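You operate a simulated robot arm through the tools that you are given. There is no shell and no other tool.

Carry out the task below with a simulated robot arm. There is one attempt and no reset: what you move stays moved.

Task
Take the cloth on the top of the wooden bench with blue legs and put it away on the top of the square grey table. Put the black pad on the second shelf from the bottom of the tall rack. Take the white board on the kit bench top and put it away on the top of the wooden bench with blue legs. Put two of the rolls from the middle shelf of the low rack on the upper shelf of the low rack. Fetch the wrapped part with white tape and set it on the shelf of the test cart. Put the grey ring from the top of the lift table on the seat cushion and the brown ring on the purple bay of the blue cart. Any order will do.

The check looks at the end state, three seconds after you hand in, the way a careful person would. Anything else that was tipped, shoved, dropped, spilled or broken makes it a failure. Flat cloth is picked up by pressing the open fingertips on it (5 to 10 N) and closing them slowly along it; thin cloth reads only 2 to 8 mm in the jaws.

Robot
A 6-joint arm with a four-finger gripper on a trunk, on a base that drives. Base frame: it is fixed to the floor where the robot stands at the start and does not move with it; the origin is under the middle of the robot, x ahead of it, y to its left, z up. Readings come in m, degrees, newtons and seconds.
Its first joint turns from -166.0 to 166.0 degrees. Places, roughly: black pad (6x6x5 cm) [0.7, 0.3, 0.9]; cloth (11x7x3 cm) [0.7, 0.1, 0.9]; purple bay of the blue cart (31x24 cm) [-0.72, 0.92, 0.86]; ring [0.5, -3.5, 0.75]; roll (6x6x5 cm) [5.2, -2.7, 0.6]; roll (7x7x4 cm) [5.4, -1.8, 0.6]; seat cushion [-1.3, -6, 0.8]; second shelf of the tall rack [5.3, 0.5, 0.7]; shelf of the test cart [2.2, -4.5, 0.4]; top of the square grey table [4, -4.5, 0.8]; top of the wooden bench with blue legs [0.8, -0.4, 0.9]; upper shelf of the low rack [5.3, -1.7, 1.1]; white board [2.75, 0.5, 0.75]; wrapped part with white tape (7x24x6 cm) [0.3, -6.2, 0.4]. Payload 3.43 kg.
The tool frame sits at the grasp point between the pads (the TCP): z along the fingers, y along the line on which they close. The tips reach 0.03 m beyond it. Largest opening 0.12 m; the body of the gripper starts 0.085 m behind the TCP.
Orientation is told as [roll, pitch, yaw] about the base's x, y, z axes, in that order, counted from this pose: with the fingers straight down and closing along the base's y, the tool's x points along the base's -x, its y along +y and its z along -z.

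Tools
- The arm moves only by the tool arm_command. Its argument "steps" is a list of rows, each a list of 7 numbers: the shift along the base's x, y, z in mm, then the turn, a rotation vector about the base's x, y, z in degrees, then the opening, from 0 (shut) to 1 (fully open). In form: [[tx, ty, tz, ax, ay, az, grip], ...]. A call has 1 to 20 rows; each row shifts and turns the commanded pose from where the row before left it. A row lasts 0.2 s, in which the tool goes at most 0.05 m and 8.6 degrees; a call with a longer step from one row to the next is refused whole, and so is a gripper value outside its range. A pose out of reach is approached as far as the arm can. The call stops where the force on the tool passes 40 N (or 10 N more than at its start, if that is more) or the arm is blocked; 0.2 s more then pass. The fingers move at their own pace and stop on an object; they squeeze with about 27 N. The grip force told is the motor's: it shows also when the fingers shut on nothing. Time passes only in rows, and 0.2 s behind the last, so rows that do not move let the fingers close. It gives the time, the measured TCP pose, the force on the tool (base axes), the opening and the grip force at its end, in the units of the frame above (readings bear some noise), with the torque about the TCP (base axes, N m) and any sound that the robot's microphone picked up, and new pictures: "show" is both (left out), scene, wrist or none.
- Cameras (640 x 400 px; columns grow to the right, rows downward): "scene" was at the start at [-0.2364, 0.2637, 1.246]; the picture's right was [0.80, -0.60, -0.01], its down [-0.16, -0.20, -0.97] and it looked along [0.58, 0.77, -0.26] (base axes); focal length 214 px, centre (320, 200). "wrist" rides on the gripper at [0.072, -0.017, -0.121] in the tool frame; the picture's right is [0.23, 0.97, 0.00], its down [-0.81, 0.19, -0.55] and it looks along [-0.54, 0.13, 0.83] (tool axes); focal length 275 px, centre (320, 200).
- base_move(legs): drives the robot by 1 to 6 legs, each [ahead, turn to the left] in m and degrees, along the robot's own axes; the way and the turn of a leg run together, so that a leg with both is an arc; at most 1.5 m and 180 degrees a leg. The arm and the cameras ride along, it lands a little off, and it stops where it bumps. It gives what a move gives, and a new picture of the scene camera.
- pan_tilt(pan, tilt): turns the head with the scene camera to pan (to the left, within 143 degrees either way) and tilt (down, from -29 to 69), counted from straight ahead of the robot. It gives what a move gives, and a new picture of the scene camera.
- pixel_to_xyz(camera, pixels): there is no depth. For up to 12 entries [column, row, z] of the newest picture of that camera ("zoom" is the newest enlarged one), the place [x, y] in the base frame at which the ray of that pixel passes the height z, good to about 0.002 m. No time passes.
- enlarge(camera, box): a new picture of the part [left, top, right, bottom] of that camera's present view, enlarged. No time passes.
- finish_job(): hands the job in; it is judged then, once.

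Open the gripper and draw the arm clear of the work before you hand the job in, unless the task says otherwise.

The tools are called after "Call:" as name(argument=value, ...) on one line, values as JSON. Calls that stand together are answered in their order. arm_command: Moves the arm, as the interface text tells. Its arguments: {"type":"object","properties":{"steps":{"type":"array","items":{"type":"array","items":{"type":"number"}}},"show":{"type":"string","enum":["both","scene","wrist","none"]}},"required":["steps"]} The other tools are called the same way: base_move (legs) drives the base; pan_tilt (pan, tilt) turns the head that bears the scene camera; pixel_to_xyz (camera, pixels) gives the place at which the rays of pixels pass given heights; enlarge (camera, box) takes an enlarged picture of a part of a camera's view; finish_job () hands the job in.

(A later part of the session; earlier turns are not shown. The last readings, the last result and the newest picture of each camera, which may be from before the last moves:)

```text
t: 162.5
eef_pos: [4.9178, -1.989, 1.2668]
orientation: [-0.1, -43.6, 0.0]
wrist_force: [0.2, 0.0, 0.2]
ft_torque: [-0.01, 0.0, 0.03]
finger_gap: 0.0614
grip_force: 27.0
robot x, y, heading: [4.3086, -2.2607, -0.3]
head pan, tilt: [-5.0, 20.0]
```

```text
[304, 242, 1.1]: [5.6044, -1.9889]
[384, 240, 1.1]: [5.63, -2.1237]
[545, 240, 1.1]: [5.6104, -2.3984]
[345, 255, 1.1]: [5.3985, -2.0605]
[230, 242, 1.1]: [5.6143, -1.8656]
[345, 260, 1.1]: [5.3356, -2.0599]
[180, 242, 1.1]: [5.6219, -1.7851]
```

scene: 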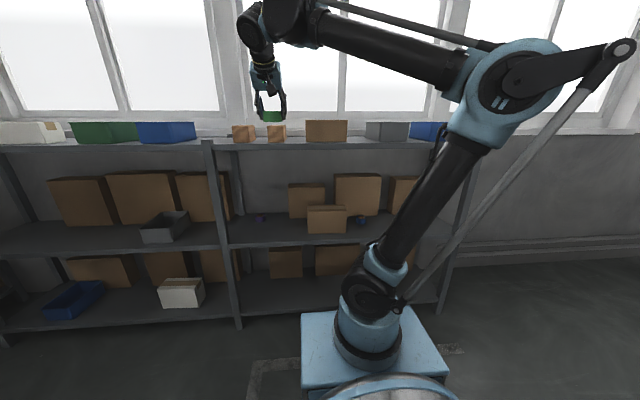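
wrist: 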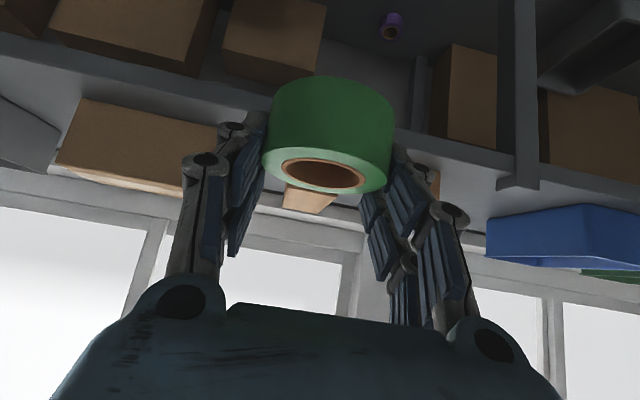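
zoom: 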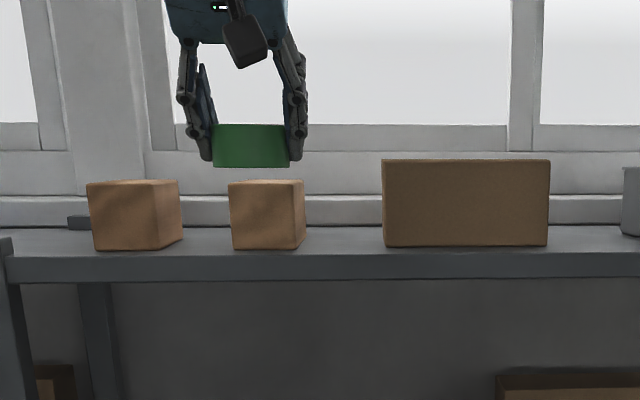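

Scene and wrist disagree a little on shelf height, so I check the shelf's front top edge in the wrist view.

Call:
enlarge(camera="wrist", box=[40, 40, 200, 140])

Call:
pixel_to_xyz(camera="zoom", pixels=[[320, 150, 1.08], [320, 150, 1.1], [320, 150, 1.12], [320, 150, 1.14], [200, 240, 1.1], [200, 240, 1.12]])

```text
4.00 times, centred on (120, 90) of wrist
```

zoom: 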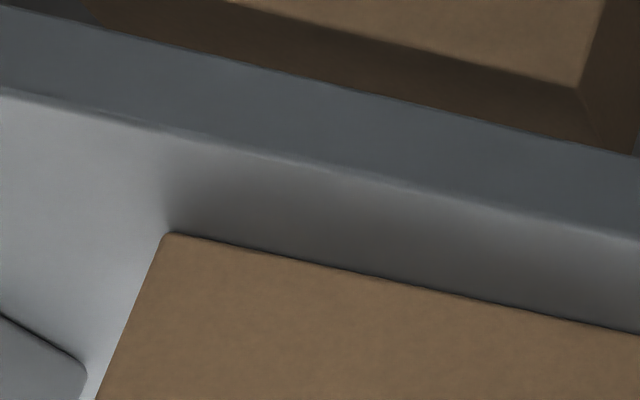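

```text
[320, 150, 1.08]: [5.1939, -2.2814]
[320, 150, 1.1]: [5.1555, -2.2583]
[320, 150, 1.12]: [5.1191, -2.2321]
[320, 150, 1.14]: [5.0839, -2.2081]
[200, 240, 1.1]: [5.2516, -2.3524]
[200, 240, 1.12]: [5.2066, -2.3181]
```

Shelf top ≈1.11; I'll set this roll at about (5.197,-2.078), just before the gap left of the brown box. Moving over that spot at safe height.

Call:
arm_command(steps=[[39, -13, -4, 0, 0, 0, 0.3], [39, -13, -4, 0, 0, 0, 0.3], [39, -13, -4, 0, 0, 0, 0.3], [39, -13, -4, 0, 0, 0, 0.3], [39, -12, -4, 0, 0, 0, 0.3], [39, -12, -4, 0, 0, 0, 0.3], [38, -12, -4, 0, 0, 0, 0.3], [0, 0, 0, 0, 0, 0, 0.3]])

```text
t: 164.3
eef_pos: [5.1884, -2.0769, 1.2356]
orientation: [-0.2, -43.7, 0.0]
wrist_force: [0.1, -0.1, -0.4]
ft_torque: [-0.01, 0.0, -0.03]
finger_gap: 0.0616
grip_force: 26.9
robot x, y, heading: [4.3085, -2.2622, -0.2]
head pan, tilt: [-5.0, 20.0]
```

scene: 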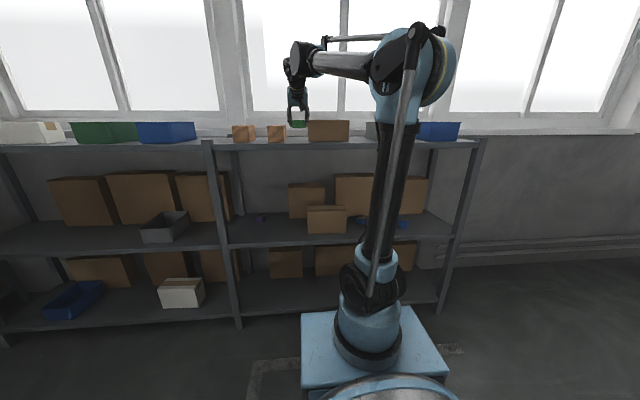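
wrist: 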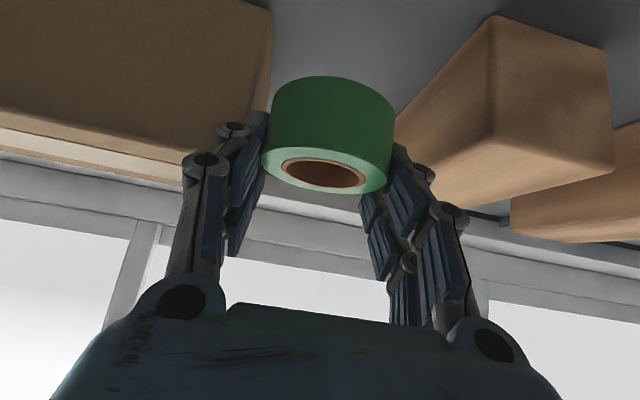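

Zooming both views to check clearances to the brown box (left) and small box (right).

Call:
enlarge(camera="scene", box=[220, 80, 380, 180])

Call:
pixel_to_xyz(camera="wrist", pixels=[[270, 8, 1.11], [272, 60, 1.11], [495, 18, 1.11], [400, 110, 1.11], [272, 10, 1.2], [495, 18, 1.15], [610, 50, 1.11]])

```text
4.00 times, centred on (300, 130) of scene
```

zoom: 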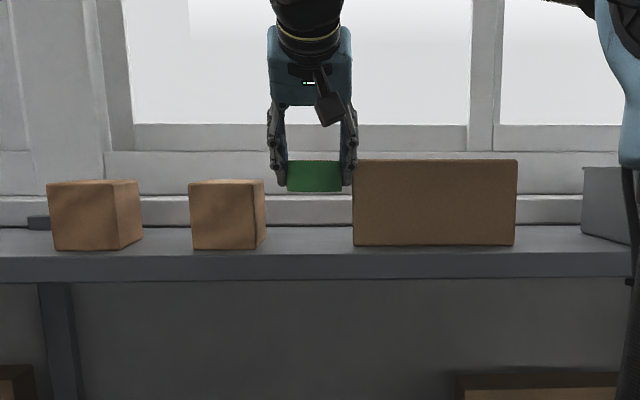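

```text
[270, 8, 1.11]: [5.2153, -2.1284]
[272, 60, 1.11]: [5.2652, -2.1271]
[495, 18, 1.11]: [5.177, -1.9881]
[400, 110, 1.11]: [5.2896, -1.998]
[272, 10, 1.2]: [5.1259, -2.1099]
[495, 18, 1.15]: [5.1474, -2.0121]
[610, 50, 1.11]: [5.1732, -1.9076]
```

Gap runs y -1.99 to -2.128; I shift +14 mm in y, +8 mm in x and lower most of the way.

Call:
arm_command(steps=[[4, 7, 0, 0, 0, 0, 0.3], [4, 7, 0, 0, 0, 0, 0.3], [0, 0, -14, 0, 0, 0, 0.3], [0, 0, -14, 0, 0, 0, 0.3], [0, 0, -12, 0, 0, 0, 0.3], [0, 0, -8, 0, 0, 0, 0.3], [0, 0, 0, 0, 0, 0, 0.3]], show="both")

```text
t: 165.9
eef_pos: [5.1972, -2.0612, 1.1865]
orientation: [-0.1, -43.5, 0.0]
wrist_force: [-0.4, -0.1, 0.2]
ft_torque: [-0.02, -0.02, 0.02]
finger_gap: 0.0614
grip_force: 27.0
robot x, y, heading: [4.3072, -2.2629, -0.5]
head pan, tilt: [-5.0, 20.0]
```

scene: 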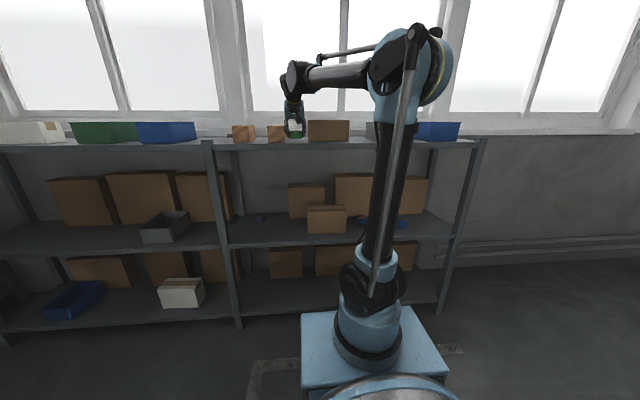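
wrist: 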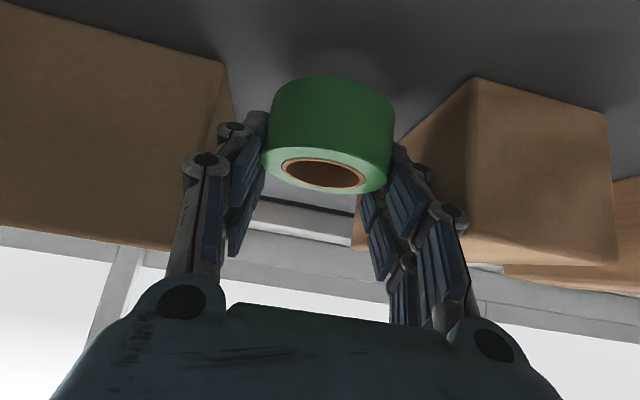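

The roll bottom should be about 15 mm above the shelf. Lowering in 3 mm rows.

Call:
arm_command(steps=[[0, 0, -3, 0, 0, 0, 0.3], [0, 0, -3, 0, 0, 0, 0.3], [0, 0, -2, 0, 0, 0, 0.3], [0, 0, 0, 0, 0, 0, 0.3]], show="none")

Call:
arm_command(steps=[[0, 0, -2, 0, 0, 0, 0.3], [0, 0, -2, 0, 0, 0, 0.3], [0, 0, 0, 0, 0, 0, 0.3]], show="none")

Call:
arm_command(steps=[[0, 0, -2, 0, 0, 0, 0.3], [0, 0, -1, 0, 0, 0, 0.3], [0, 0, 0, 0, 0, 0, 0.3]], show="wrist")

```text
t: 166.9
eef_pos: [5.197, -2.0615, 1.1805]
orientation: [-0.1, -43.4, 0.0]
wrist_force: [-0.1, 0.8, -0.1]
ft_torque: [-0.01, -0.01, 0.0]
finger_gap: 0.0616
grip_force: 26.7
robot x, y, heading: [4.3045, -2.2608, -0.2]
head pan, tilt: [-5.0, 20.0]
```

```text
t: 167.7
eef_pos: [5.1973, -2.0638, 1.1769]
orientation: [-0.3, -43.4, 0.0]
wrist_force: [0.3, 0.1, -1.1]
ft_torque: [-0.02, -0.05, -0.01]
finger_gap: 0.0611
grip_force: 26.9
robot x, y, heading: [4.3064, -2.2658, -0.2]
head pan, tilt: [-5.0, 20.0]
```

```text
t: 168.5
eef_pos: [5.1963, -2.0633, 1.1734]
orientation: [-0.2, -43.5, 0.0]
wrist_force: [0.7, 0.1, -0.6]
ft_torque: [0.01, -0.01, 0.0]
finger_gap: 0.0613
grip_force: 27.2
robot x, y, heading: [4.3062, -2.2627, -0.6]
head pan, tilt: [-5.0, 20.0]
```

wrist: 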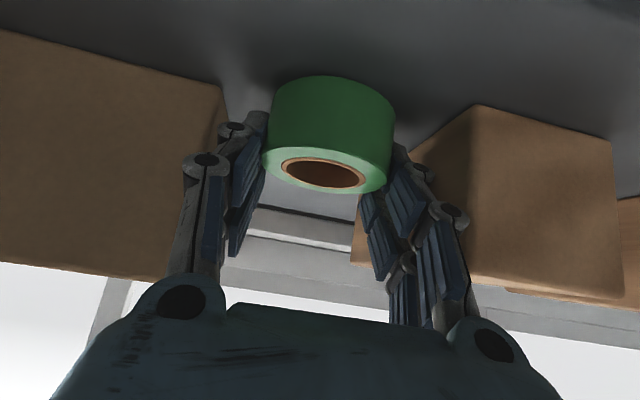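

No contact yet at z=1.173; going on in 2 mm rows.

Call:
arm_command(steps=[[0, 0, -2, 0, 0, 0, 0.3], [0, 0, -2, 0, 0, 0, 0.3], [0, 0, 0, 0, 0, 0, 0.3]], show="none")

Call:
arm_command(steps=[[0, 0, -2, 0, 0, 0, 0.3], [0, 0, -2, 0, 0, 0, 0.3], [0, 0, 0, 0, 0, 0, 0.3]], show="none")

Call:
arm_command(steps=[[0, 0, -2, 0, 0, 0, 0.3], [0, 0, -2, 0, 0, 0, 0.3], [0, 0, 0, 0, 0, 0, 0.3]], show="none")

```text
t: 169.3
eef_pos: [5.196, -2.063, 1.1706]
orientation: [-0.2, -43.7, 0.0]
wrist_force: [-0.2, 1.3, 18.7]
ft_torque: [0.05, -0.06, -0.2]
finger_gap: 0.061
grip_force: 26.9
robot x, y, heading: [4.3085, -2.2663, -0.2]
head pan, tilt: [-5.0, 20.0]
```

```text
t: 170.1
eef_pos: [5.1955, -2.063, 1.1665]
orientation: [-0.1, -43.7, 0.0]
wrist_force: [5.7, -1.9, 36.4]
ft_torque: [0.5, -0.29, -0.13]
finger_gap: 0.0603
grip_force: 26.9
robot x, y, heading: [4.3081, -2.2662, -0.2]
head pan, tilt: [-5.0, 20.0]
```

```text
t: 170.4
eef_pos: [5.1815, -2.0627, 1.1752]
orientation: [-0.1, -44.3, 0.0]
wrist_force: [3.2, 0.8, -2.8]
ft_torque: [-0.08, 0.09, -0.01]
finger_gap: 0.0604
grip_force: 26.9
robot x, y, heading: [4.308, -2.2637, -0.2]
head pan, tilt: [-5.0, 20.0]
stopped in row 1: the force on the tool passed its limit at 50 N (the readings are from after the stop); the commanded pose is now the measured one
```

Contact was at TCP z≈1.171 (shelf ≈1.111) and the stop pushed the hand back to x=5.1815. I move forward 16 mm, then lower to just touching.

Call:
arm_command(steps=[[0, 0, 3, 0, 0, 0, 0.3], [8, 0, 0, 0, 0, 0, 0.3], [8, 0, 0, 0, 0, 0, 0.3], [0, 0, -3, 0, 0, 0, 0.3], [0, 0, -2, 0, 0, 0, 0.3], [0, 0, 0, 0, 0, 0, 0.3]], show="wrist")

```text
t: 171.8
eef_pos: [5.2001, -2.0626, 1.1739]
orientation: [-0.1, -44.4, 0.0]
wrist_force: [0.1, -0.6, -0.6]
ft_torque: [0.03, 0.03, 0.01]
finger_gap: 0.0604
grip_force: 27.0
robot x, y, heading: [4.3095, -2.2649, -0.2]
head pan, tilt: [-5.0, 20.0]
```

wrist: 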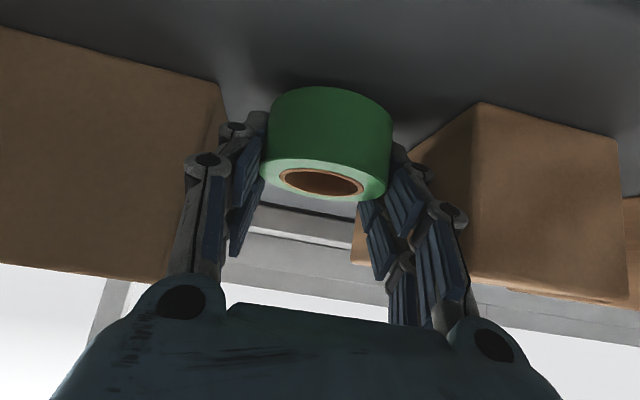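

The roll slid a few mm in the grip. I lower 2 mm at a time, looking for light contact.

Call:
arm_command(steps=[[0, 0, -2, 0, 0, 0, 0.3], [0, 0, 0, 0, 0, 0, 0.3]], show="none")

Call:
arm_command(steps=[[0, 0, -2, 0, 0, 0, 0.3], [0, 0, 0, 0, 0, 0, 0.3]], show="none")

```text
t: 172.4
eef_pos: [5.2003, -2.0624, 1.1711]
orientation: [0.0, -44.3, 0.0]
wrist_force: [-0.1, 0.7, -0.5]
ft_torque: [0.0, -0.01, 0.0]
finger_gap: 0.0602
grip_force: 26.5
robot x, y, heading: [4.3068, -2.2618, -0.2]
head pan, tilt: [-5.0, 20.0]
```

```text
t: 173.0
eef_pos: [5.2006, -2.0633, 1.1685]
orientation: [-0.1, -44.3, 0.0]
wrist_force: [0.4, 0.4, 0.1]
ft_torque: [0.0, -0.03, 0.02]
finger_gap: 0.0601
grip_force: 27.0
robot x, y, heading: [4.3073, -2.2646, -0.1]
head pan, tilt: [-5.0, 20.0]
```

Still free at 1.1685; another 2 mm.

Call:
arm_command(steps=[[0, 0, -2, 0, 0, 0, 0.3], [0, 0, 0, 0, 0, 0, 0.3]], show="none")

```text
t: 173.6
eef_pos: [5.1988, -2.063, 1.1668]
orientation: [-0.1, -44.4, 0.1]
wrist_force: [4.1, 1.7, 15.0]
ft_torque: [0.09, 0.34, 0.0]
finger_gap: 0.0602
grip_force: 26.5
robot x, y, heading: [4.3065, -2.2634, -0.1]
head pan, tilt: [-5.0, 20.0]
```

Contact at 15 N. I relieve 1 mm and open slowly to about 0.076.

Call:
arm_command(steps=[[0, 0, 1, 0, 0, 0, 0.45], [0, 0, 0, 0, 0, 0, 0.5], [0, 0, 0, 0, 0, 0, 0.54], [0, 0, 0, 0, 0, 0, 0.58], [0, 0, 0, 0, 0, 0, 0.63], [0, 0, 0, 0, 0, 0, 0.63]], show="wrist")

```text
t: 175.0
eef_pos: [5.2, -2.0621, 1.1681]
orientation: [-0.2, -44.4, 0.0]
wrist_force: [-0.3, -2.1, -0.2]
ft_torque: [0.05, 0.0, 0.04]
finger_gap: 0.0749
grip_force: 0.1
robot x, y, heading: [4.3043, -2.2674, -0.2]
head pan, tilt: [-5.0, 20.0]
```

wrist: 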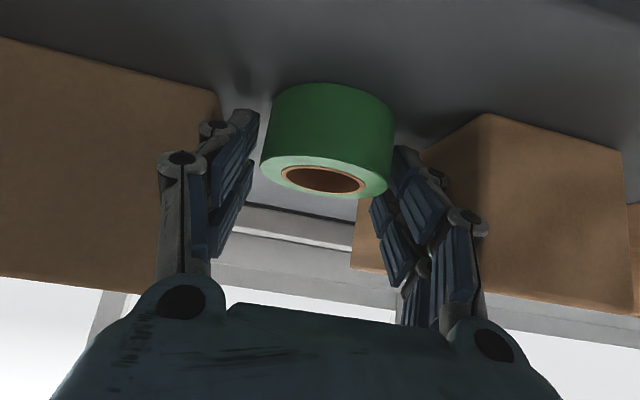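

Roll released and standing; the left finger has a gap but the right one lies near it, so I centre +3 mm in y, then withdraw along the tool axis.

Call:
arm_command(steps=[[0, 3, 0, 0, 0, 0, 0.63], [-5, 0, 6, 0, 0, 0, 0.63], [-14, 0, 14, 0, 0, 0, 0.63], [-25, 0, 25, 0, 0, 0, 0.63], [-30, 0, 30, 0, 0, 0, 0.63], [-35, 0, 30, 0, 0, 0, 0.63], [-40, 0, 10, 0, 0, 0, 0.63], [-40, 0, 0, 0, 0, 0, 0.63]], show="both")

```text
t: 176.8
eef_pos: [5.0128, -2.0583, 1.2827]
orientation: [-0.1, -44.4, 0.0]
wrist_force: [0.1, 0.9, 0.4]
ft_torque: [-0.02, 0.05, 0.02]
finger_gap: 0.0756
grip_force: 0.2
robot x, y, heading: [4.3088, -2.2587, -0.3]
head pan, tilt: [-5.0, 20.0]
```

scene: 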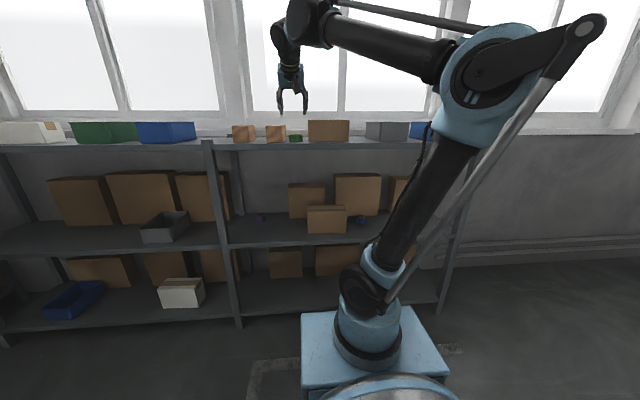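
wrist: 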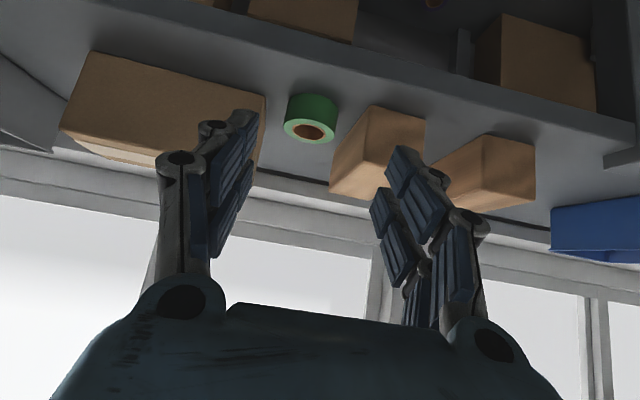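

The green roll stands on the upper shelf at (296,138). Now the front blue roll near (5.2,-2.7): I move the hand back and down in front of it.

Call:
arm_command(steps=[[-44, -15, 0, 0, 0, 0, 0.8], [-44, -15, 0, 0, 0, 0, 0.8], [-44, -15, 0, 0, 0, 0, 0.8], [0, -35, -31, 0, 0, 0, 0.8], [0, -35, -31, 0, 0, 0, 0.8], [0, -35, -31, 0, 0, 0, 0.8], [0, -35, -31, 0, 0, 0, 0.8], [0, -35, -31, 0, 0, 0, 0.8], [0, -35, -31, 0, 0, 0, 0.8], [0, -35, -31, 0, 0, 0, 0.8], [0, -35, -31, 0, 0, 0, 0.8], [0, -35, -31, 0, 0, 0, 0.8], [0, -35, -31, 0, 0, 0, 0.8], [0, -35, -31, 0, 0, 0, 0.8], [0, -35, -31, 0, 0, 0, 0.8], [0, -35, -31, 0, 0, 0, 0.8], [0, -35, -31, 0, 0, 0, 0.8], [0, -35, -31, 0, 0, 0, 0.8], [0, 0, 0, 0, 0, 0, 0.8]])

```text
t: 180.8
eef_pos: [4.8774, -2.6258, 0.8181]
orientation: [-0.2, -44.4, -0.1]
wrist_force: [0.2, 0.7, 0.0]
ft_torque: [-0.01, 0.02, 0.02]
finger_gap: 0.0959
grip_force: 0.1
robot x, y, heading: [4.3066, -2.2662, -0.1]
head pan, tilt: [-5.0, 20.0]
```

scene: 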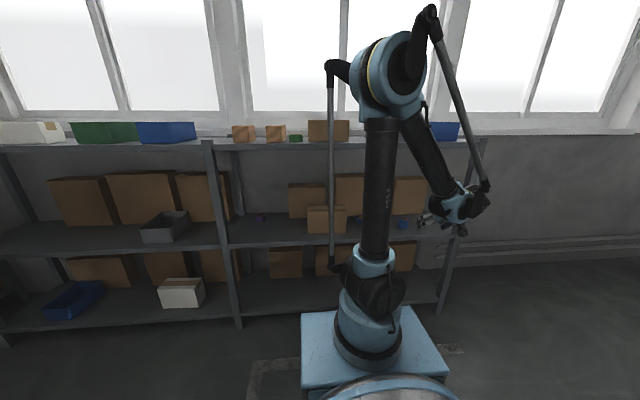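
wrist: 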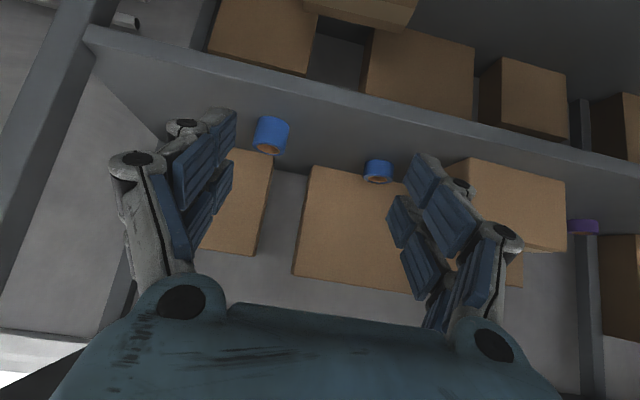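

Blue rolls at (272,133) and (377,170); the rack's end post is at left (60,120). Measuring.

Call:
pixel_to_xyz(camera="wrist", pixels=[[274, 118, 0.607], [267, 147, 0.65], [253, 140, 0.65], [287, 148, 0.65], [267, 153, 0.65], [378, 160, 0.607], [377, 178, 0.65], [85, 30, 0.607], [65, 60, 0.607], [273, 158, 0.607]])

Call:
enlarge(camera="wrist", box=[200, 80, 360, 180])

```text
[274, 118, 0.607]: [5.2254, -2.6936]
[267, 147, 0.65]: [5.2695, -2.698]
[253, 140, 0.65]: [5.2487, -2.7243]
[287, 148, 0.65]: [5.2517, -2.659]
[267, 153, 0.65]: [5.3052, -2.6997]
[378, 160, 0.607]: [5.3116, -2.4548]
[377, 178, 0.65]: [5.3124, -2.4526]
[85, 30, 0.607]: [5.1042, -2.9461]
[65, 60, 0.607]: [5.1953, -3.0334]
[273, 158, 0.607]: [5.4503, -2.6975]
```

```text
4.00 times, centred on (280, 130) of wrist
```

zoom: 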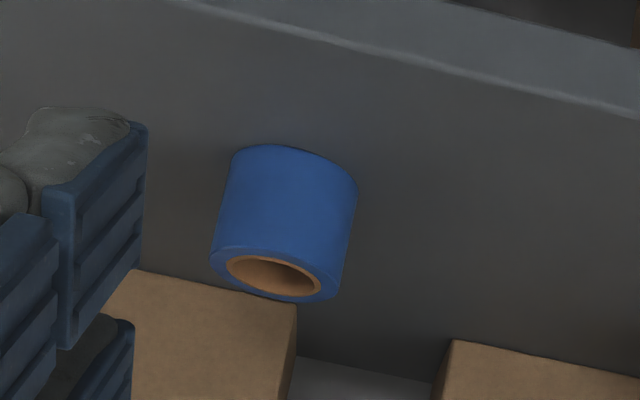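

Blue roll ≈(5.23,-2.695). I advance to about (5.16,-2.695,0.745) for a closer look.

Call:
arm_command(steps=[[40, -10, -8, 0, 0, 0, 0.8], [40, -10, -10, 0, 0, 0, 0.8], [40, -10, -10, 0, 0, 0, 0.8], [40, -10, -10, 0, 0, 0, 0.8], [40, -10, -10, 0, 0, 0, 0.8], [40, -10, -10, 0, 0, 0, 0.8], [40, -9, -8, 0, 0, 0, 0.8], [0, 0, 0, 0, 0, 0, 0.8]], show="wrist")

```text
t: 182.6
eef_pos: [5.1587, -2.6968, 0.7531]
orientation: [-0.1, -44.4, 0.1]
wrist_force: [0.4, 0.0, 0.1]
ft_torque: [0.0, -0.01, 0.03]
finger_gap: 0.0962
grip_force: 0.1
robot x, y, heading: [4.3111, -2.2613, -0.4]
head pan, tilt: [-5.0, 20.0]
```

wrist: 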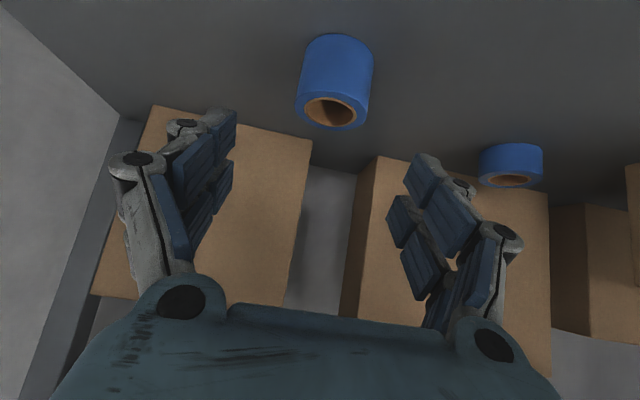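

Call:
pixel_to_xyz(camera="wrist", pixels=[[342, 35, 0.607], [330, 110, 0.66], [297, 97, 0.66], [365, 110, 0.66], [328, 128, 0.66], [330, 110, 0.655], [312, 140, 0.607], [155, 105, 0.607], [332, 91, 0.66]])

```text
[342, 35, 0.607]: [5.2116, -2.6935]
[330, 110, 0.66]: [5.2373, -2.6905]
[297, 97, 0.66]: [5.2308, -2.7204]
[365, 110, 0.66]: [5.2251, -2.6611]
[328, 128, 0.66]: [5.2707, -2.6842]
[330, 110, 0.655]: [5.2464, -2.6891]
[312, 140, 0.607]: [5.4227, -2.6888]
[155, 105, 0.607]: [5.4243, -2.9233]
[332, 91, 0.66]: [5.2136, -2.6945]
```

Blue roll centre (5.241,-2.692), top ≈0.66, diameter 5.9 cm. I descend to TCP (5.222,-2.692,0.667), keeping the tips off the shelf this time.

Call:
arm_command(steps=[[21, 2, -28, 0, 0, 0, 0.8], [21, 2, -28, 0, 0, 0, 0.8], [21, 1, -24, 0, 0, 0, 0.8], [0, 0, -6, 0, 0, 0, 0.8], [0, 0, 0, 0, 0, 0, 0.8]], show="wrist")

```text
t: 183.8
eef_pos: [5.2183, -2.6894, 0.668]
orientation: [-0.2, -44.4, 0.1]
wrist_force: [-0.3, 0.0, -0.4]
ft_torque: [-0.02, 0.03, 0.04]
finger_gap: 0.0957
grip_force: 0.1
robot x, y, heading: [4.3048, -2.2633, -0.2]
head pan, tilt: [-5.0, 20.0]
```

wrist: 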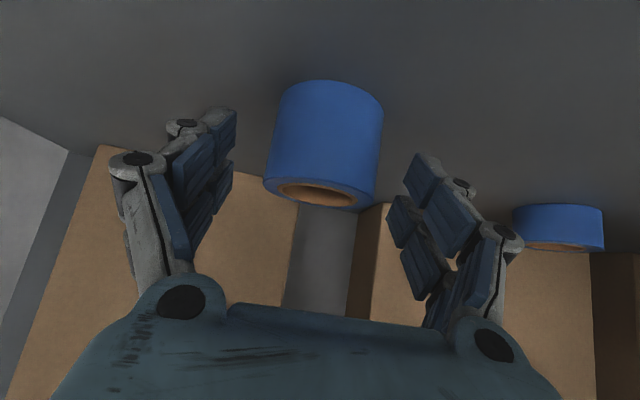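

The fingers straddle the roll evenly with no force. I close slowly.

Call:
arm_command(steps=[[0, 0, 0, 0, 0, 0, 0.7], [0, 0, 0, 0, 0, 0, 0.6], [0, 0, 0, 0, 0, 0, 0.52], [0, 0, 0, 0, 0, 0, 0.4], [0, 0, 0, 0, 0, 0, 0.3], [0, 0, 0, 0, 0, 0, 0.3]], show="wrist")

```text
t: 185.2
eef_pos: [5.2185, -2.6914, 0.6684]
orientation: [-0.2, -44.4, 0.0]
wrist_force: [-0.7, -0.5, 1.9]
ft_torque: [0.04, -0.04, 0.01]
finger_gap: 0.0581
grip_force: 27.2
robot x, y, heading: [4.3076, -2.2643, -0.0]
head pan, tilt: [-5.0, 20.0]
```

wrist: 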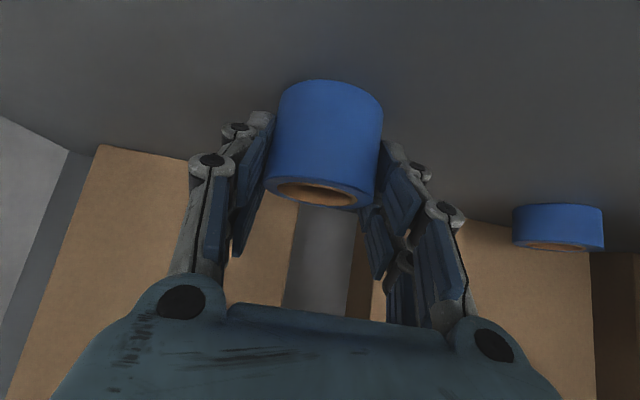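

Held (gap 0.058, 27 N). I lift 30 mm and back straight out of the bay.

Call:
arm_command(steps=[[0, 0, 10, 0, 0, 0, 0.3], [0, 0, 15, 0, 0, 0, 0.3], [-10, 0, 15, 0, 0, 0, 0.3], [-40, 0, 0, 0, 0, 0, 0.3], [-40, 0, 0, 0, 0, 0, 0.3], [-40, 0, 0, 0, 0, 0, 0.3], [-40, 0, 0, 0, 0, 0, 0.3], [-40, 0, 0, 0, 0, 0, 0.3], [-40, 0, 0, 0, 0, 0, 0.3], [-40, 0, 0, 0, 0, 0, 0.3], [-30, 0, 0, 0, 0, 0, 0.3], [0, 0, 0, 0, 0, 0, 0.3]], show="wrist")

```text
t: 187.8
eef_pos: [4.8992, -2.6927, 0.7063]
orientation: [-0.2, -44.4, 0.0]
wrist_force: [-0.3, -0.5, -1.1]
ft_torque: [-0.01, 0.02, -0.03]
finger_gap: 0.0574
grip_force: 26.9
robot x, y, heading: [4.3029, -2.2636, -0.4]
head pan, tilt: [-5.0, 20.0]
```

wrist: 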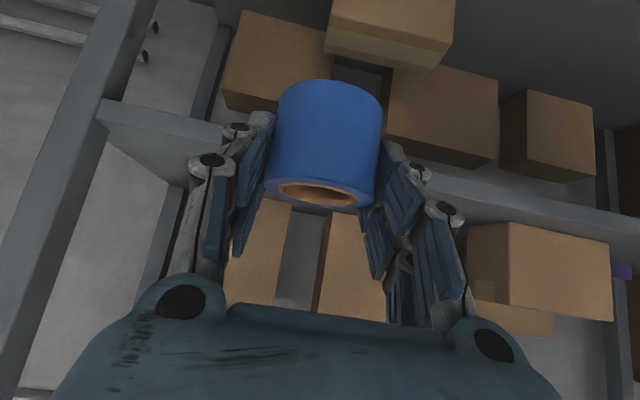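

Clear of the bay. I rise in front of the rack and shift toward y≈-2.39 at z≈1.26.

Call:
arm_command(steps=[[0, 0, 40, 0, 0, 0, 0.3], [0, 22, 40, 0, 0, 0, 0.3], [0, 22, 40, 0, 0, 0, 0.3], [0, 22, 40, 0, 0, 0, 0.3], [0, 22, 40, 0, 0, 0, 0.3], [0, 22, 40, 0, 0, 0, 0.3], [0, 22, 40, 0, 0, 0, 0.3], [0, 22, 40, 0, 0, 0, 0.3], [0, 22, 40, 0, 0, 0, 0.3], [0, 22, 40, 0, 0, 0, 0.3], [0, 22, 40, 0, 0, 0, 0.3], [0, 22, 40, 0, 0, 0, 0.3], [0, 22, 40, 0, 0, 0, 0.3], [0, 22, 40, 0, 0, 0, 0.3], [0, 10, 0, 0, 0, 0, 0.3], [0, 0, 0, 0, 0, 0, 0.3]])

```text
t: 191.2
eef_pos: [4.9026, -2.3964, 1.2674]
orientation: [-0.2, -44.4, 0.0]
wrist_force: [0.7, 0.6, -1.6]
ft_torque: [-0.01, 0.03, 0.02]
finger_gap: 0.0575
grip_force: 27.3
robot x, y, heading: [4.3068, -2.2595, -0.2]
head pan, tilt: [-5.0, 20.0]
```

scene: 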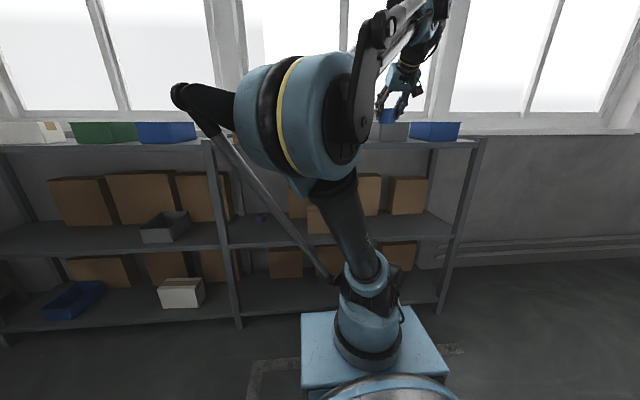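
wrist: 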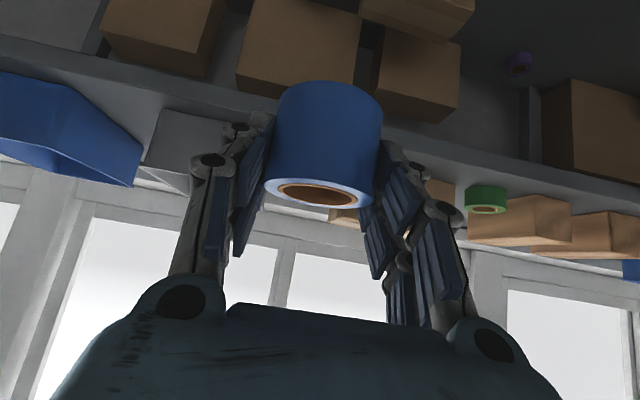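

Grey tray is left behind the roll at (185,150), brown box at right. I move forward to x≈5.11 to measure the gap.

Call:
arm_command(steps=[[40, 0, 0, 0, 0, 0, 0.3], [40, 0, 0, 0, 0, 0, 0.3], [40, 0, 0, 0, 0, 0, 0.3], [40, 0, 0, 0, 0, 0, 0.3], [40, 0, 0, 0, 0, 0, 0.3], [0, 0, 0, 0, 0, 0, 0.3]])

```text
t: 192.6
eef_pos: [5.1006, -2.3982, 1.267]
orientation: [-0.1, -44.3, 0.1]
wrist_force: [0.5, -0.1, -0.3]
ft_torque: [-0.01, 0.0, 0.03]
finger_gap: 0.0569
grip_force: 26.9
robot x, y, heading: [4.3071, -2.263, -0.3]
head pan, tilt: [-5.0, 20.0]
```

scene: 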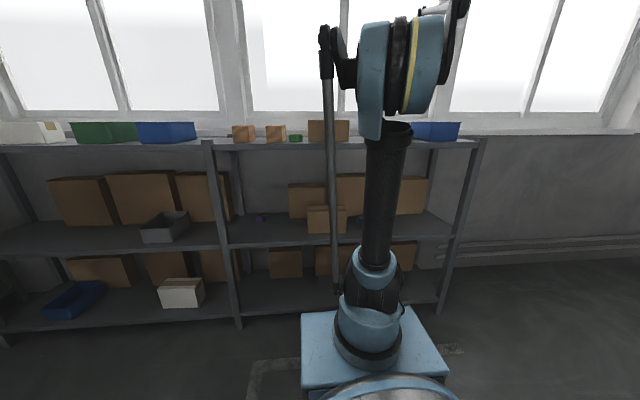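
wrist: 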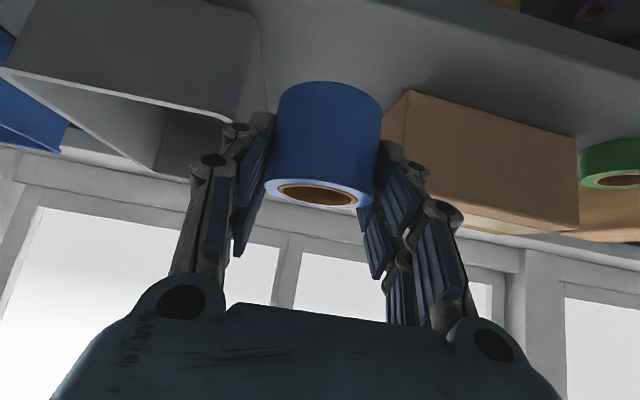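

Measuring tray corner (255,18), box corner (408,92) and the shelf edge at z=1.111.

Call:
enlarge(camera="wrist", box=[200, 0, 440, 150])

Call:
pixel_to_xyz(camera="wrist", pixels=[[250, 12, 1.111], [262, 60, 1.111], [408, 92, 1.111], [575, 140, 1.111], [390, 120, 1.111], [460, 20, 1.111], [230, 8, 1.111], [270, 105, 1.111]])

```text
2.67 times, centred on (320, 75) of wrist
```

zoom: 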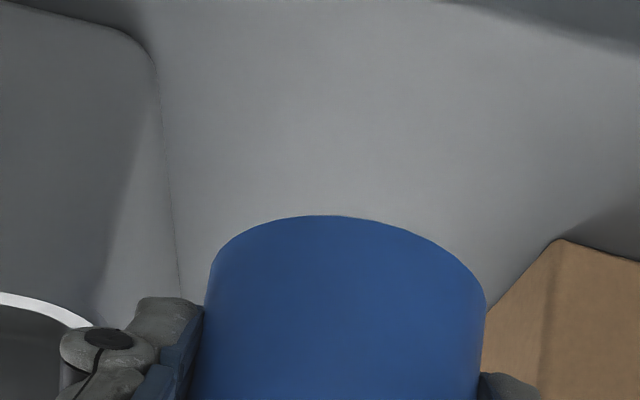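

```text
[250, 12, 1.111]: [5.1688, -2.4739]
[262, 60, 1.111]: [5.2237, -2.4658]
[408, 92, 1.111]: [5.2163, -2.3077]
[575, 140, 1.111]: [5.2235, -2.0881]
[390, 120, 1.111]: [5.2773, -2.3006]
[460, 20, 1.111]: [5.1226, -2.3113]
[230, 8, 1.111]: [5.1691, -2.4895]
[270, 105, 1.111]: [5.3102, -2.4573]
```

Gap spans y≈-2.45 to -2.31 with shelf edge x≈5.13; I aim the roll centre at (5.197,-2.374). Moving over and lowering to just above.

Call:
arm_command(steps=[[25, 8, -10, 0, 0, 0, 0.3], [25, 8, -10, 0, 0, 0, 0.3], [25, 8, -10, 0, 0, 0, 0.3], [0, 0, -15, 0, 0, 0, 0.3], [0, 0, -15, 0, 0, 0, 0.3], [0, 0, -12, 0, 0, 0, 0.3], [0, 0, -8, 0, 0, 0, 0.3], [0, 0, 0, 0, 0, 0, 0.3]])

```text
t: 194.4
eef_pos: [5.1742, -2.372, 1.1867]
orientation: [-0.2, -44.4, 0.0]
wrist_force: [-0.4, 1.1, -1.1]
ft_torque: [0.0, 0.0, -0.01]
finger_gap: 0.057
grip_force: 26.8
robot x, y, heading: [4.3045, -2.2638, -0.2]
head pan, tilt: [-5.0, 20.0]
```

scene: 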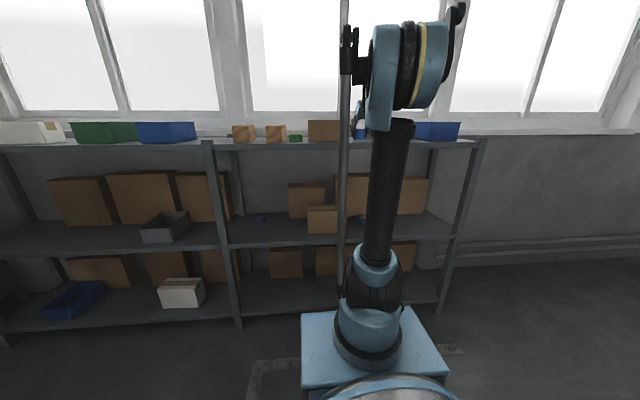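
wrist: 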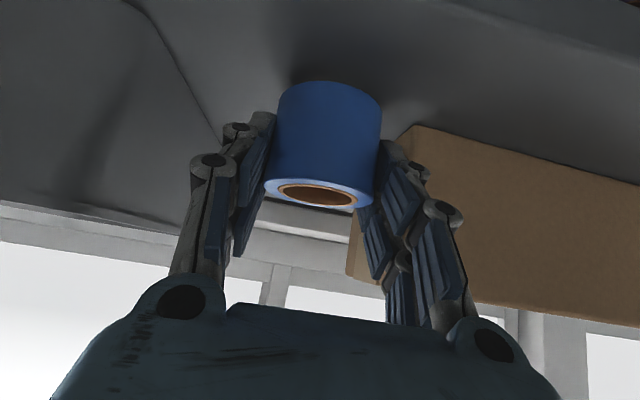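

Lowering further in small steps, watching for contact near z≈1.172.

Call:
arm_command(steps=[[0, 0, -3, 0, 0, 0, 0.3], [0, 0, -3, 0, 0, 0, 0.3], [0, 0, -3, 0, 0, 0, 0.3], [0, 0, 0, 0, 0, 0, 0.3]], show="none")

Call:
arm_command(steps=[[0, 0, -2, 0, 0, 0, 0.3], [0, 0, 0, 0, 0, 0, 0.3]], show="none")

```text
t: 195.4
eef_pos: [5.1755, -2.373, 1.1786]
orientation: [-0.1, -44.5, 0.0]
wrist_force: [3.1, -1.7, 16.9]
ft_torque: [0.43, -0.25, -0.15]
finger_gap: 0.0569
grip_force: 26.9
robot x, y, heading: [4.3073, -2.2644, 0.1]
head pan, tilt: [-5.0, 20.0]
```

```text
t: 196.0
eef_pos: [5.1748, -2.3725, 1.1759]
orientation: [-0.2, -44.3, 0.1]
wrist_force: [6.6, 3.0, 19.8]
ft_torque: [0.62, -0.24, -0.19]
finger_gap: 0.0562
grip_force: 26.9
robot x, y, heading: [4.309, -2.265, -0.7]
head pan, tilt: [-5.0, 20.0]
```

Contact (20 N). I relieve 2 mm and open slowly.

Call:
arm_command(steps=[[0, 0, 2, 0, 0, 0, 0.42], [0, 0, 0, 0, 0, 0, 0.47], [0, 0, 0, 0, 0, 0, 0.51], [0, 0, 0, 0, 0, 0, 0.55], [0, 0, 0, 0, 0, 0, 0.6], [0, 0, 0, 0, 0, 0, 0.6]], show="wrist")

```text
t: 197.4
eef_pos: [5.1749, -2.3731, 1.1773]
orientation: [-0.2, -44.3, 0.0]
wrist_force: [0.8, -1.4, -0.3]
ft_torque: [-0.02, 0.01, 0.04]
finger_gap: 0.0714
grip_force: 0.1
robot x, y, heading: [4.3082, -2.2657, -0.2]
head pan, tilt: [-5.0, 20.0]
```

wrist: 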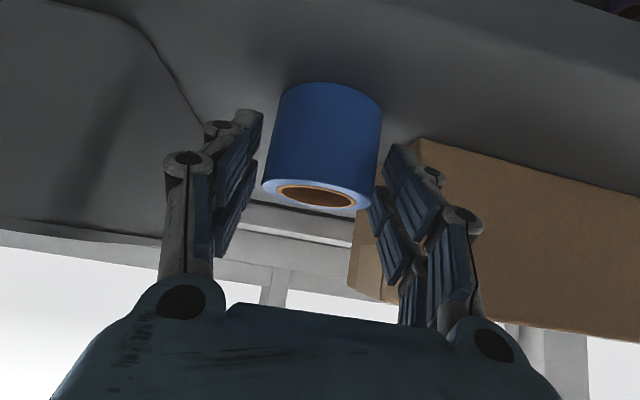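

The roll stands free; the right finger is near it so I shift +3 mm in y and withdraw along the tool axis.

Call:
arm_command(steps=[[0, 3, 0, 0, 0, 0, 0.6], [-5, 0, 6, 0, 0, 0, 0.6], [-14, 0, 14, 0, 0, 0, 0.6], [-25, 0, 25, 0, 0, 0, 0.6], [-30, 0, 30, 0, 0, 0, 0.6], [-35, 0, 30, 0, 0, 0, 0.6], [-40, 0, 10, 0, 0, 0, 0.6], [-40, 0, 0, 0, 0, 0, 0.6], [-40, 0, 0, 0, 0, 0, 0.6], [-40, 0, 0, 0, 0, 0, 0.6]], show="both")

```text
t: 199.6
eef_pos: [4.9067, -2.3704, 1.292]
orientation: [-0.2, -44.4, -0.1]
wrist_force: [0.2, 0.6, 0.1]
ft_torque: [-0.02, 0.02, 0.03]
finger_gap: 0.0721
grip_force: 0.1
robot x, y, heading: [4.3069, -2.2658, -0.2]
head pan, tilt: [-5.0, 20.0]
```

scene: 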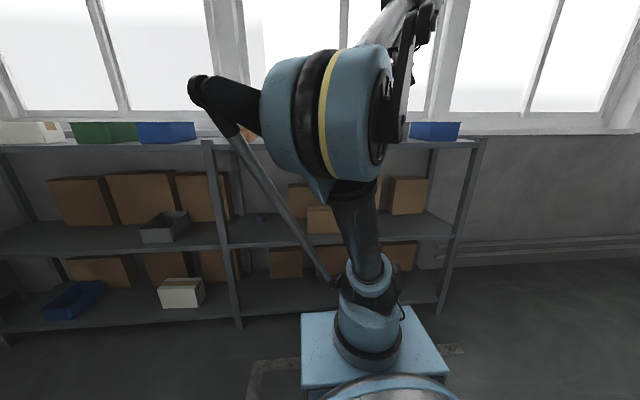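
wrist: 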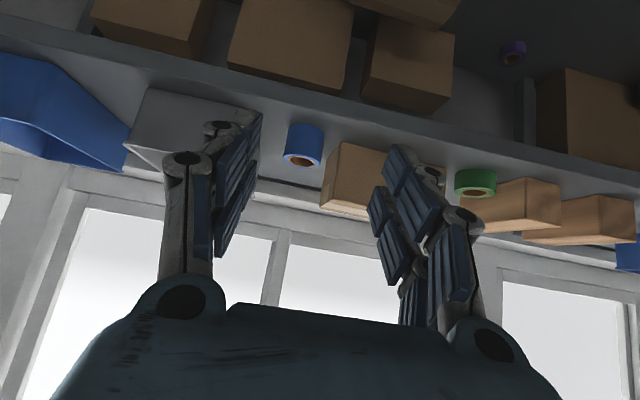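

Both rolls (blue (303,145), green (475,182)) stand on the upper shelf. I pull the hand in a bit more and drive to the kit bench side, turning to face -x.

Call:
arm_command(steps=[[-30, 20, 0, 0, 3, 0, 0.6], [-30, 20, 0, 0, 3, 0, 0.6], [-30, 20, 0, 0, 3, 0, 0.6], [-20, 20, 0, 0, 3, 0, 0.6], [0, 20, 0, 0, 3, 0, 0.6], [0, 0, 0, 0, 0, 0, 0.6]], show="none")

Call:
base_move(legs=[[0, 90], [1.4, 0], [1.35, 0], [0, 90]])

Call:
pan_tilt(pan=-5, tilt=30)

```text
t: 201.0
eef_pos: [4.7977, -2.2696, 1.2952]
orientation: [-0.2, -29.2, 0.1]
wrist_force: [-0.4, -0.4, 0.8]
ft_torque: [0.02, -0.01, 0.01]
finger_gap: 0.0717
grip_force: 0.1
robot x, y, heading: [4.3066, -2.2636, -0.2]
head pan, tilt: [-5.0, 20.0]
```

```text
t: 223.5
eef_pos: [3.8036, 0.5474, 1.2945]
orientation: [-0.2, -29.3, -178.7]
wrist_force: [-0.6, -0.4, 0.0]
ft_torque: [-0.02, -0.02, -0.02]
finger_gap: 0.072
grip_force: 0.0
robot x, y, heading: [4.295, 0.5607, -178.9]
head pan, tilt: [-5.0, 20.0]
```

scene: 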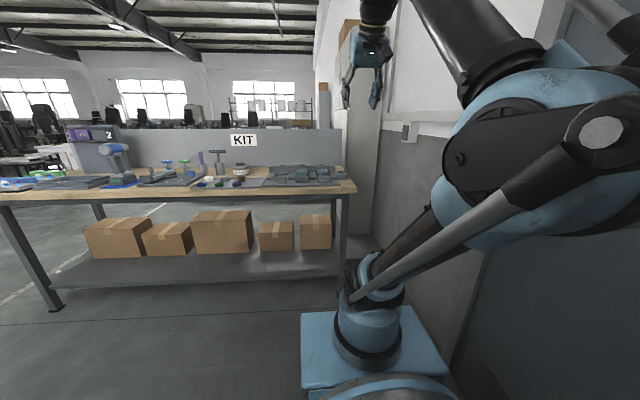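

```text
t: 224.2
eef_pos: [3.8188, 0.5492, 1.3002]
orientation: [-0.1, -30.2, -178.8]
wrist_force: [0.2, -0.6, -0.9]
ft_torque: [0.03, 0.03, -0.01]
finger_gap: 0.0724
grip_force: 0.0
robot x, y, heading: [4.2962, 0.5592, -178.7]
head pan, tilt: [-5.0, 30.0]
```

scene: 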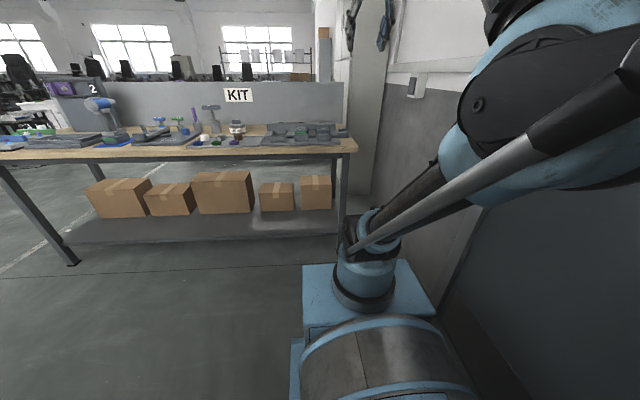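

The kit bench is ahead. I zoom on its top to find the white board.

Call:
enlarge(camera="scene", box=[130, 90, 370, 180])

Call:
pixel_to_xyz(camera="scene", pixels=[[358, 152, 0.75], [225, 150, 0.75], [240, 140, 0.75], [300, 140, 0.75], [255, 128, 0.75], [210, 140, 0.75]])

```text
2.67 times, centred on (250, 135) of scene
```

zoom: 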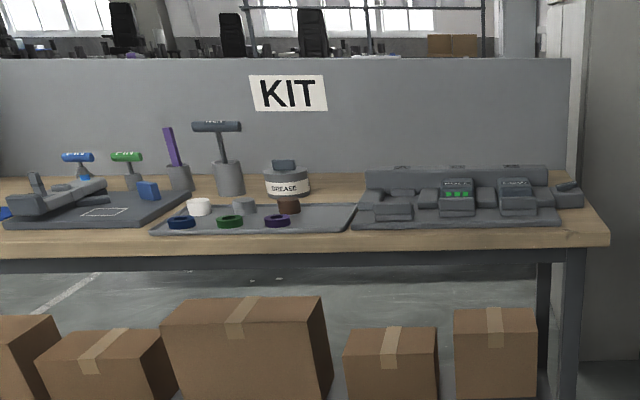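

```text
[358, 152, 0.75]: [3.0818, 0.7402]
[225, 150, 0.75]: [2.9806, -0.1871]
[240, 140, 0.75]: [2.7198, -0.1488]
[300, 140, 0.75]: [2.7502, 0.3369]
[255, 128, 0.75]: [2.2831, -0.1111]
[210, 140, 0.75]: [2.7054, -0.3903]
```

Nothing obviously white and board-like yet; around (2.75,0.5) is a grey fixture with modules. I drive closer, keeping the hand high, and look with the wrist camera.

Call:
base_move(legs=[[0.4, -1.3]])

Call:
enlarge(camera="wrist", box=[0, 0, 640, 400])

```text
t: 226.8
eef_pos: [3.4081, 0.5486, 1.3005]
orientation: [-0.1, -30.0, -179.5]
wrist_force: [0.1, 0.7, 0.3]
ft_torque: [-0.02, 0.02, 0.0]
finger_gap: 0.0718
grip_force: 0.1
robot x, y, heading: [3.8844, 0.5569, -179.7]
head pan, tilt: [-5.0, 30.0]
```

scene: 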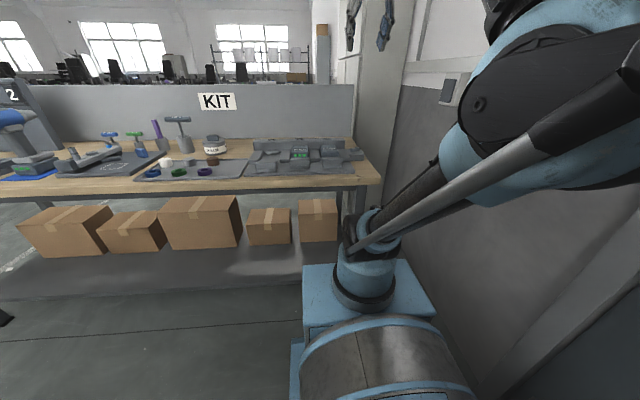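

```text
1.00 times, centred on (320, 200) of wrist (not enlarged: the box is as wide or as high as the picture)
```

zoom: 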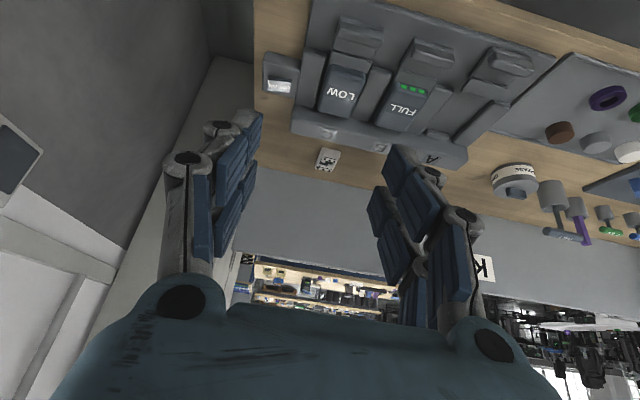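

A charger rack with modules is here, and a small white item lies behind it at (328,158). Zooming.

Call:
enlarge(camera="wrist", box=[250, 110, 410, 210])

Call:
pixel_to_xyz(camera="wrist", pixels=[[328, 158, 0.75], [328, 158, 0.8], [300, 130, 0.85], [465, 155, 0.85], [255, 80, 0.8], [260, 0, 0.8], [280, 75, 0.8]])

```text
4.00 times, centred on (330, 160) of wrist
```

zoom: 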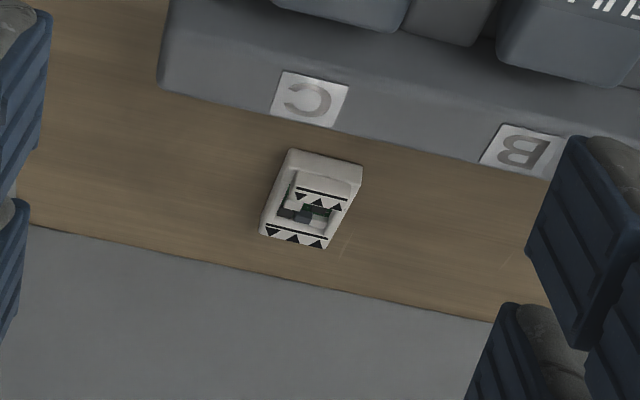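

```text
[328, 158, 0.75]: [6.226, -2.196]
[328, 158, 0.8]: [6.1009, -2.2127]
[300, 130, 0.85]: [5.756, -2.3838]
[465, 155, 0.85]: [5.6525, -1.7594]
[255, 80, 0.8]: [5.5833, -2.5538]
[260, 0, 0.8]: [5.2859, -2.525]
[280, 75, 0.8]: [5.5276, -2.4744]
```

Using the zoom picture itself for coordinates of the white item.

Call:
pixel_to_xyz(camera="zoom", pixels=[[312, 200, 0.72], [312, 200, 0.75], [312, 200, 0.8], [312, 200, 0.84], [30, 225, 0.75], [490, 320, 0.75], [160, 85, 0.75], [560, 180, 0.75]])

```text
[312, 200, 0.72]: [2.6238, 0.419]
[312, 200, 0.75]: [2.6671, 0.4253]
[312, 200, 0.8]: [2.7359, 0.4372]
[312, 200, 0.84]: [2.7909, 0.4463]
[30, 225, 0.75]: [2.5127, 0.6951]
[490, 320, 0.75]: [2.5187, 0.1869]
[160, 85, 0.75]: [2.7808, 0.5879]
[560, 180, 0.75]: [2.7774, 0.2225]
```

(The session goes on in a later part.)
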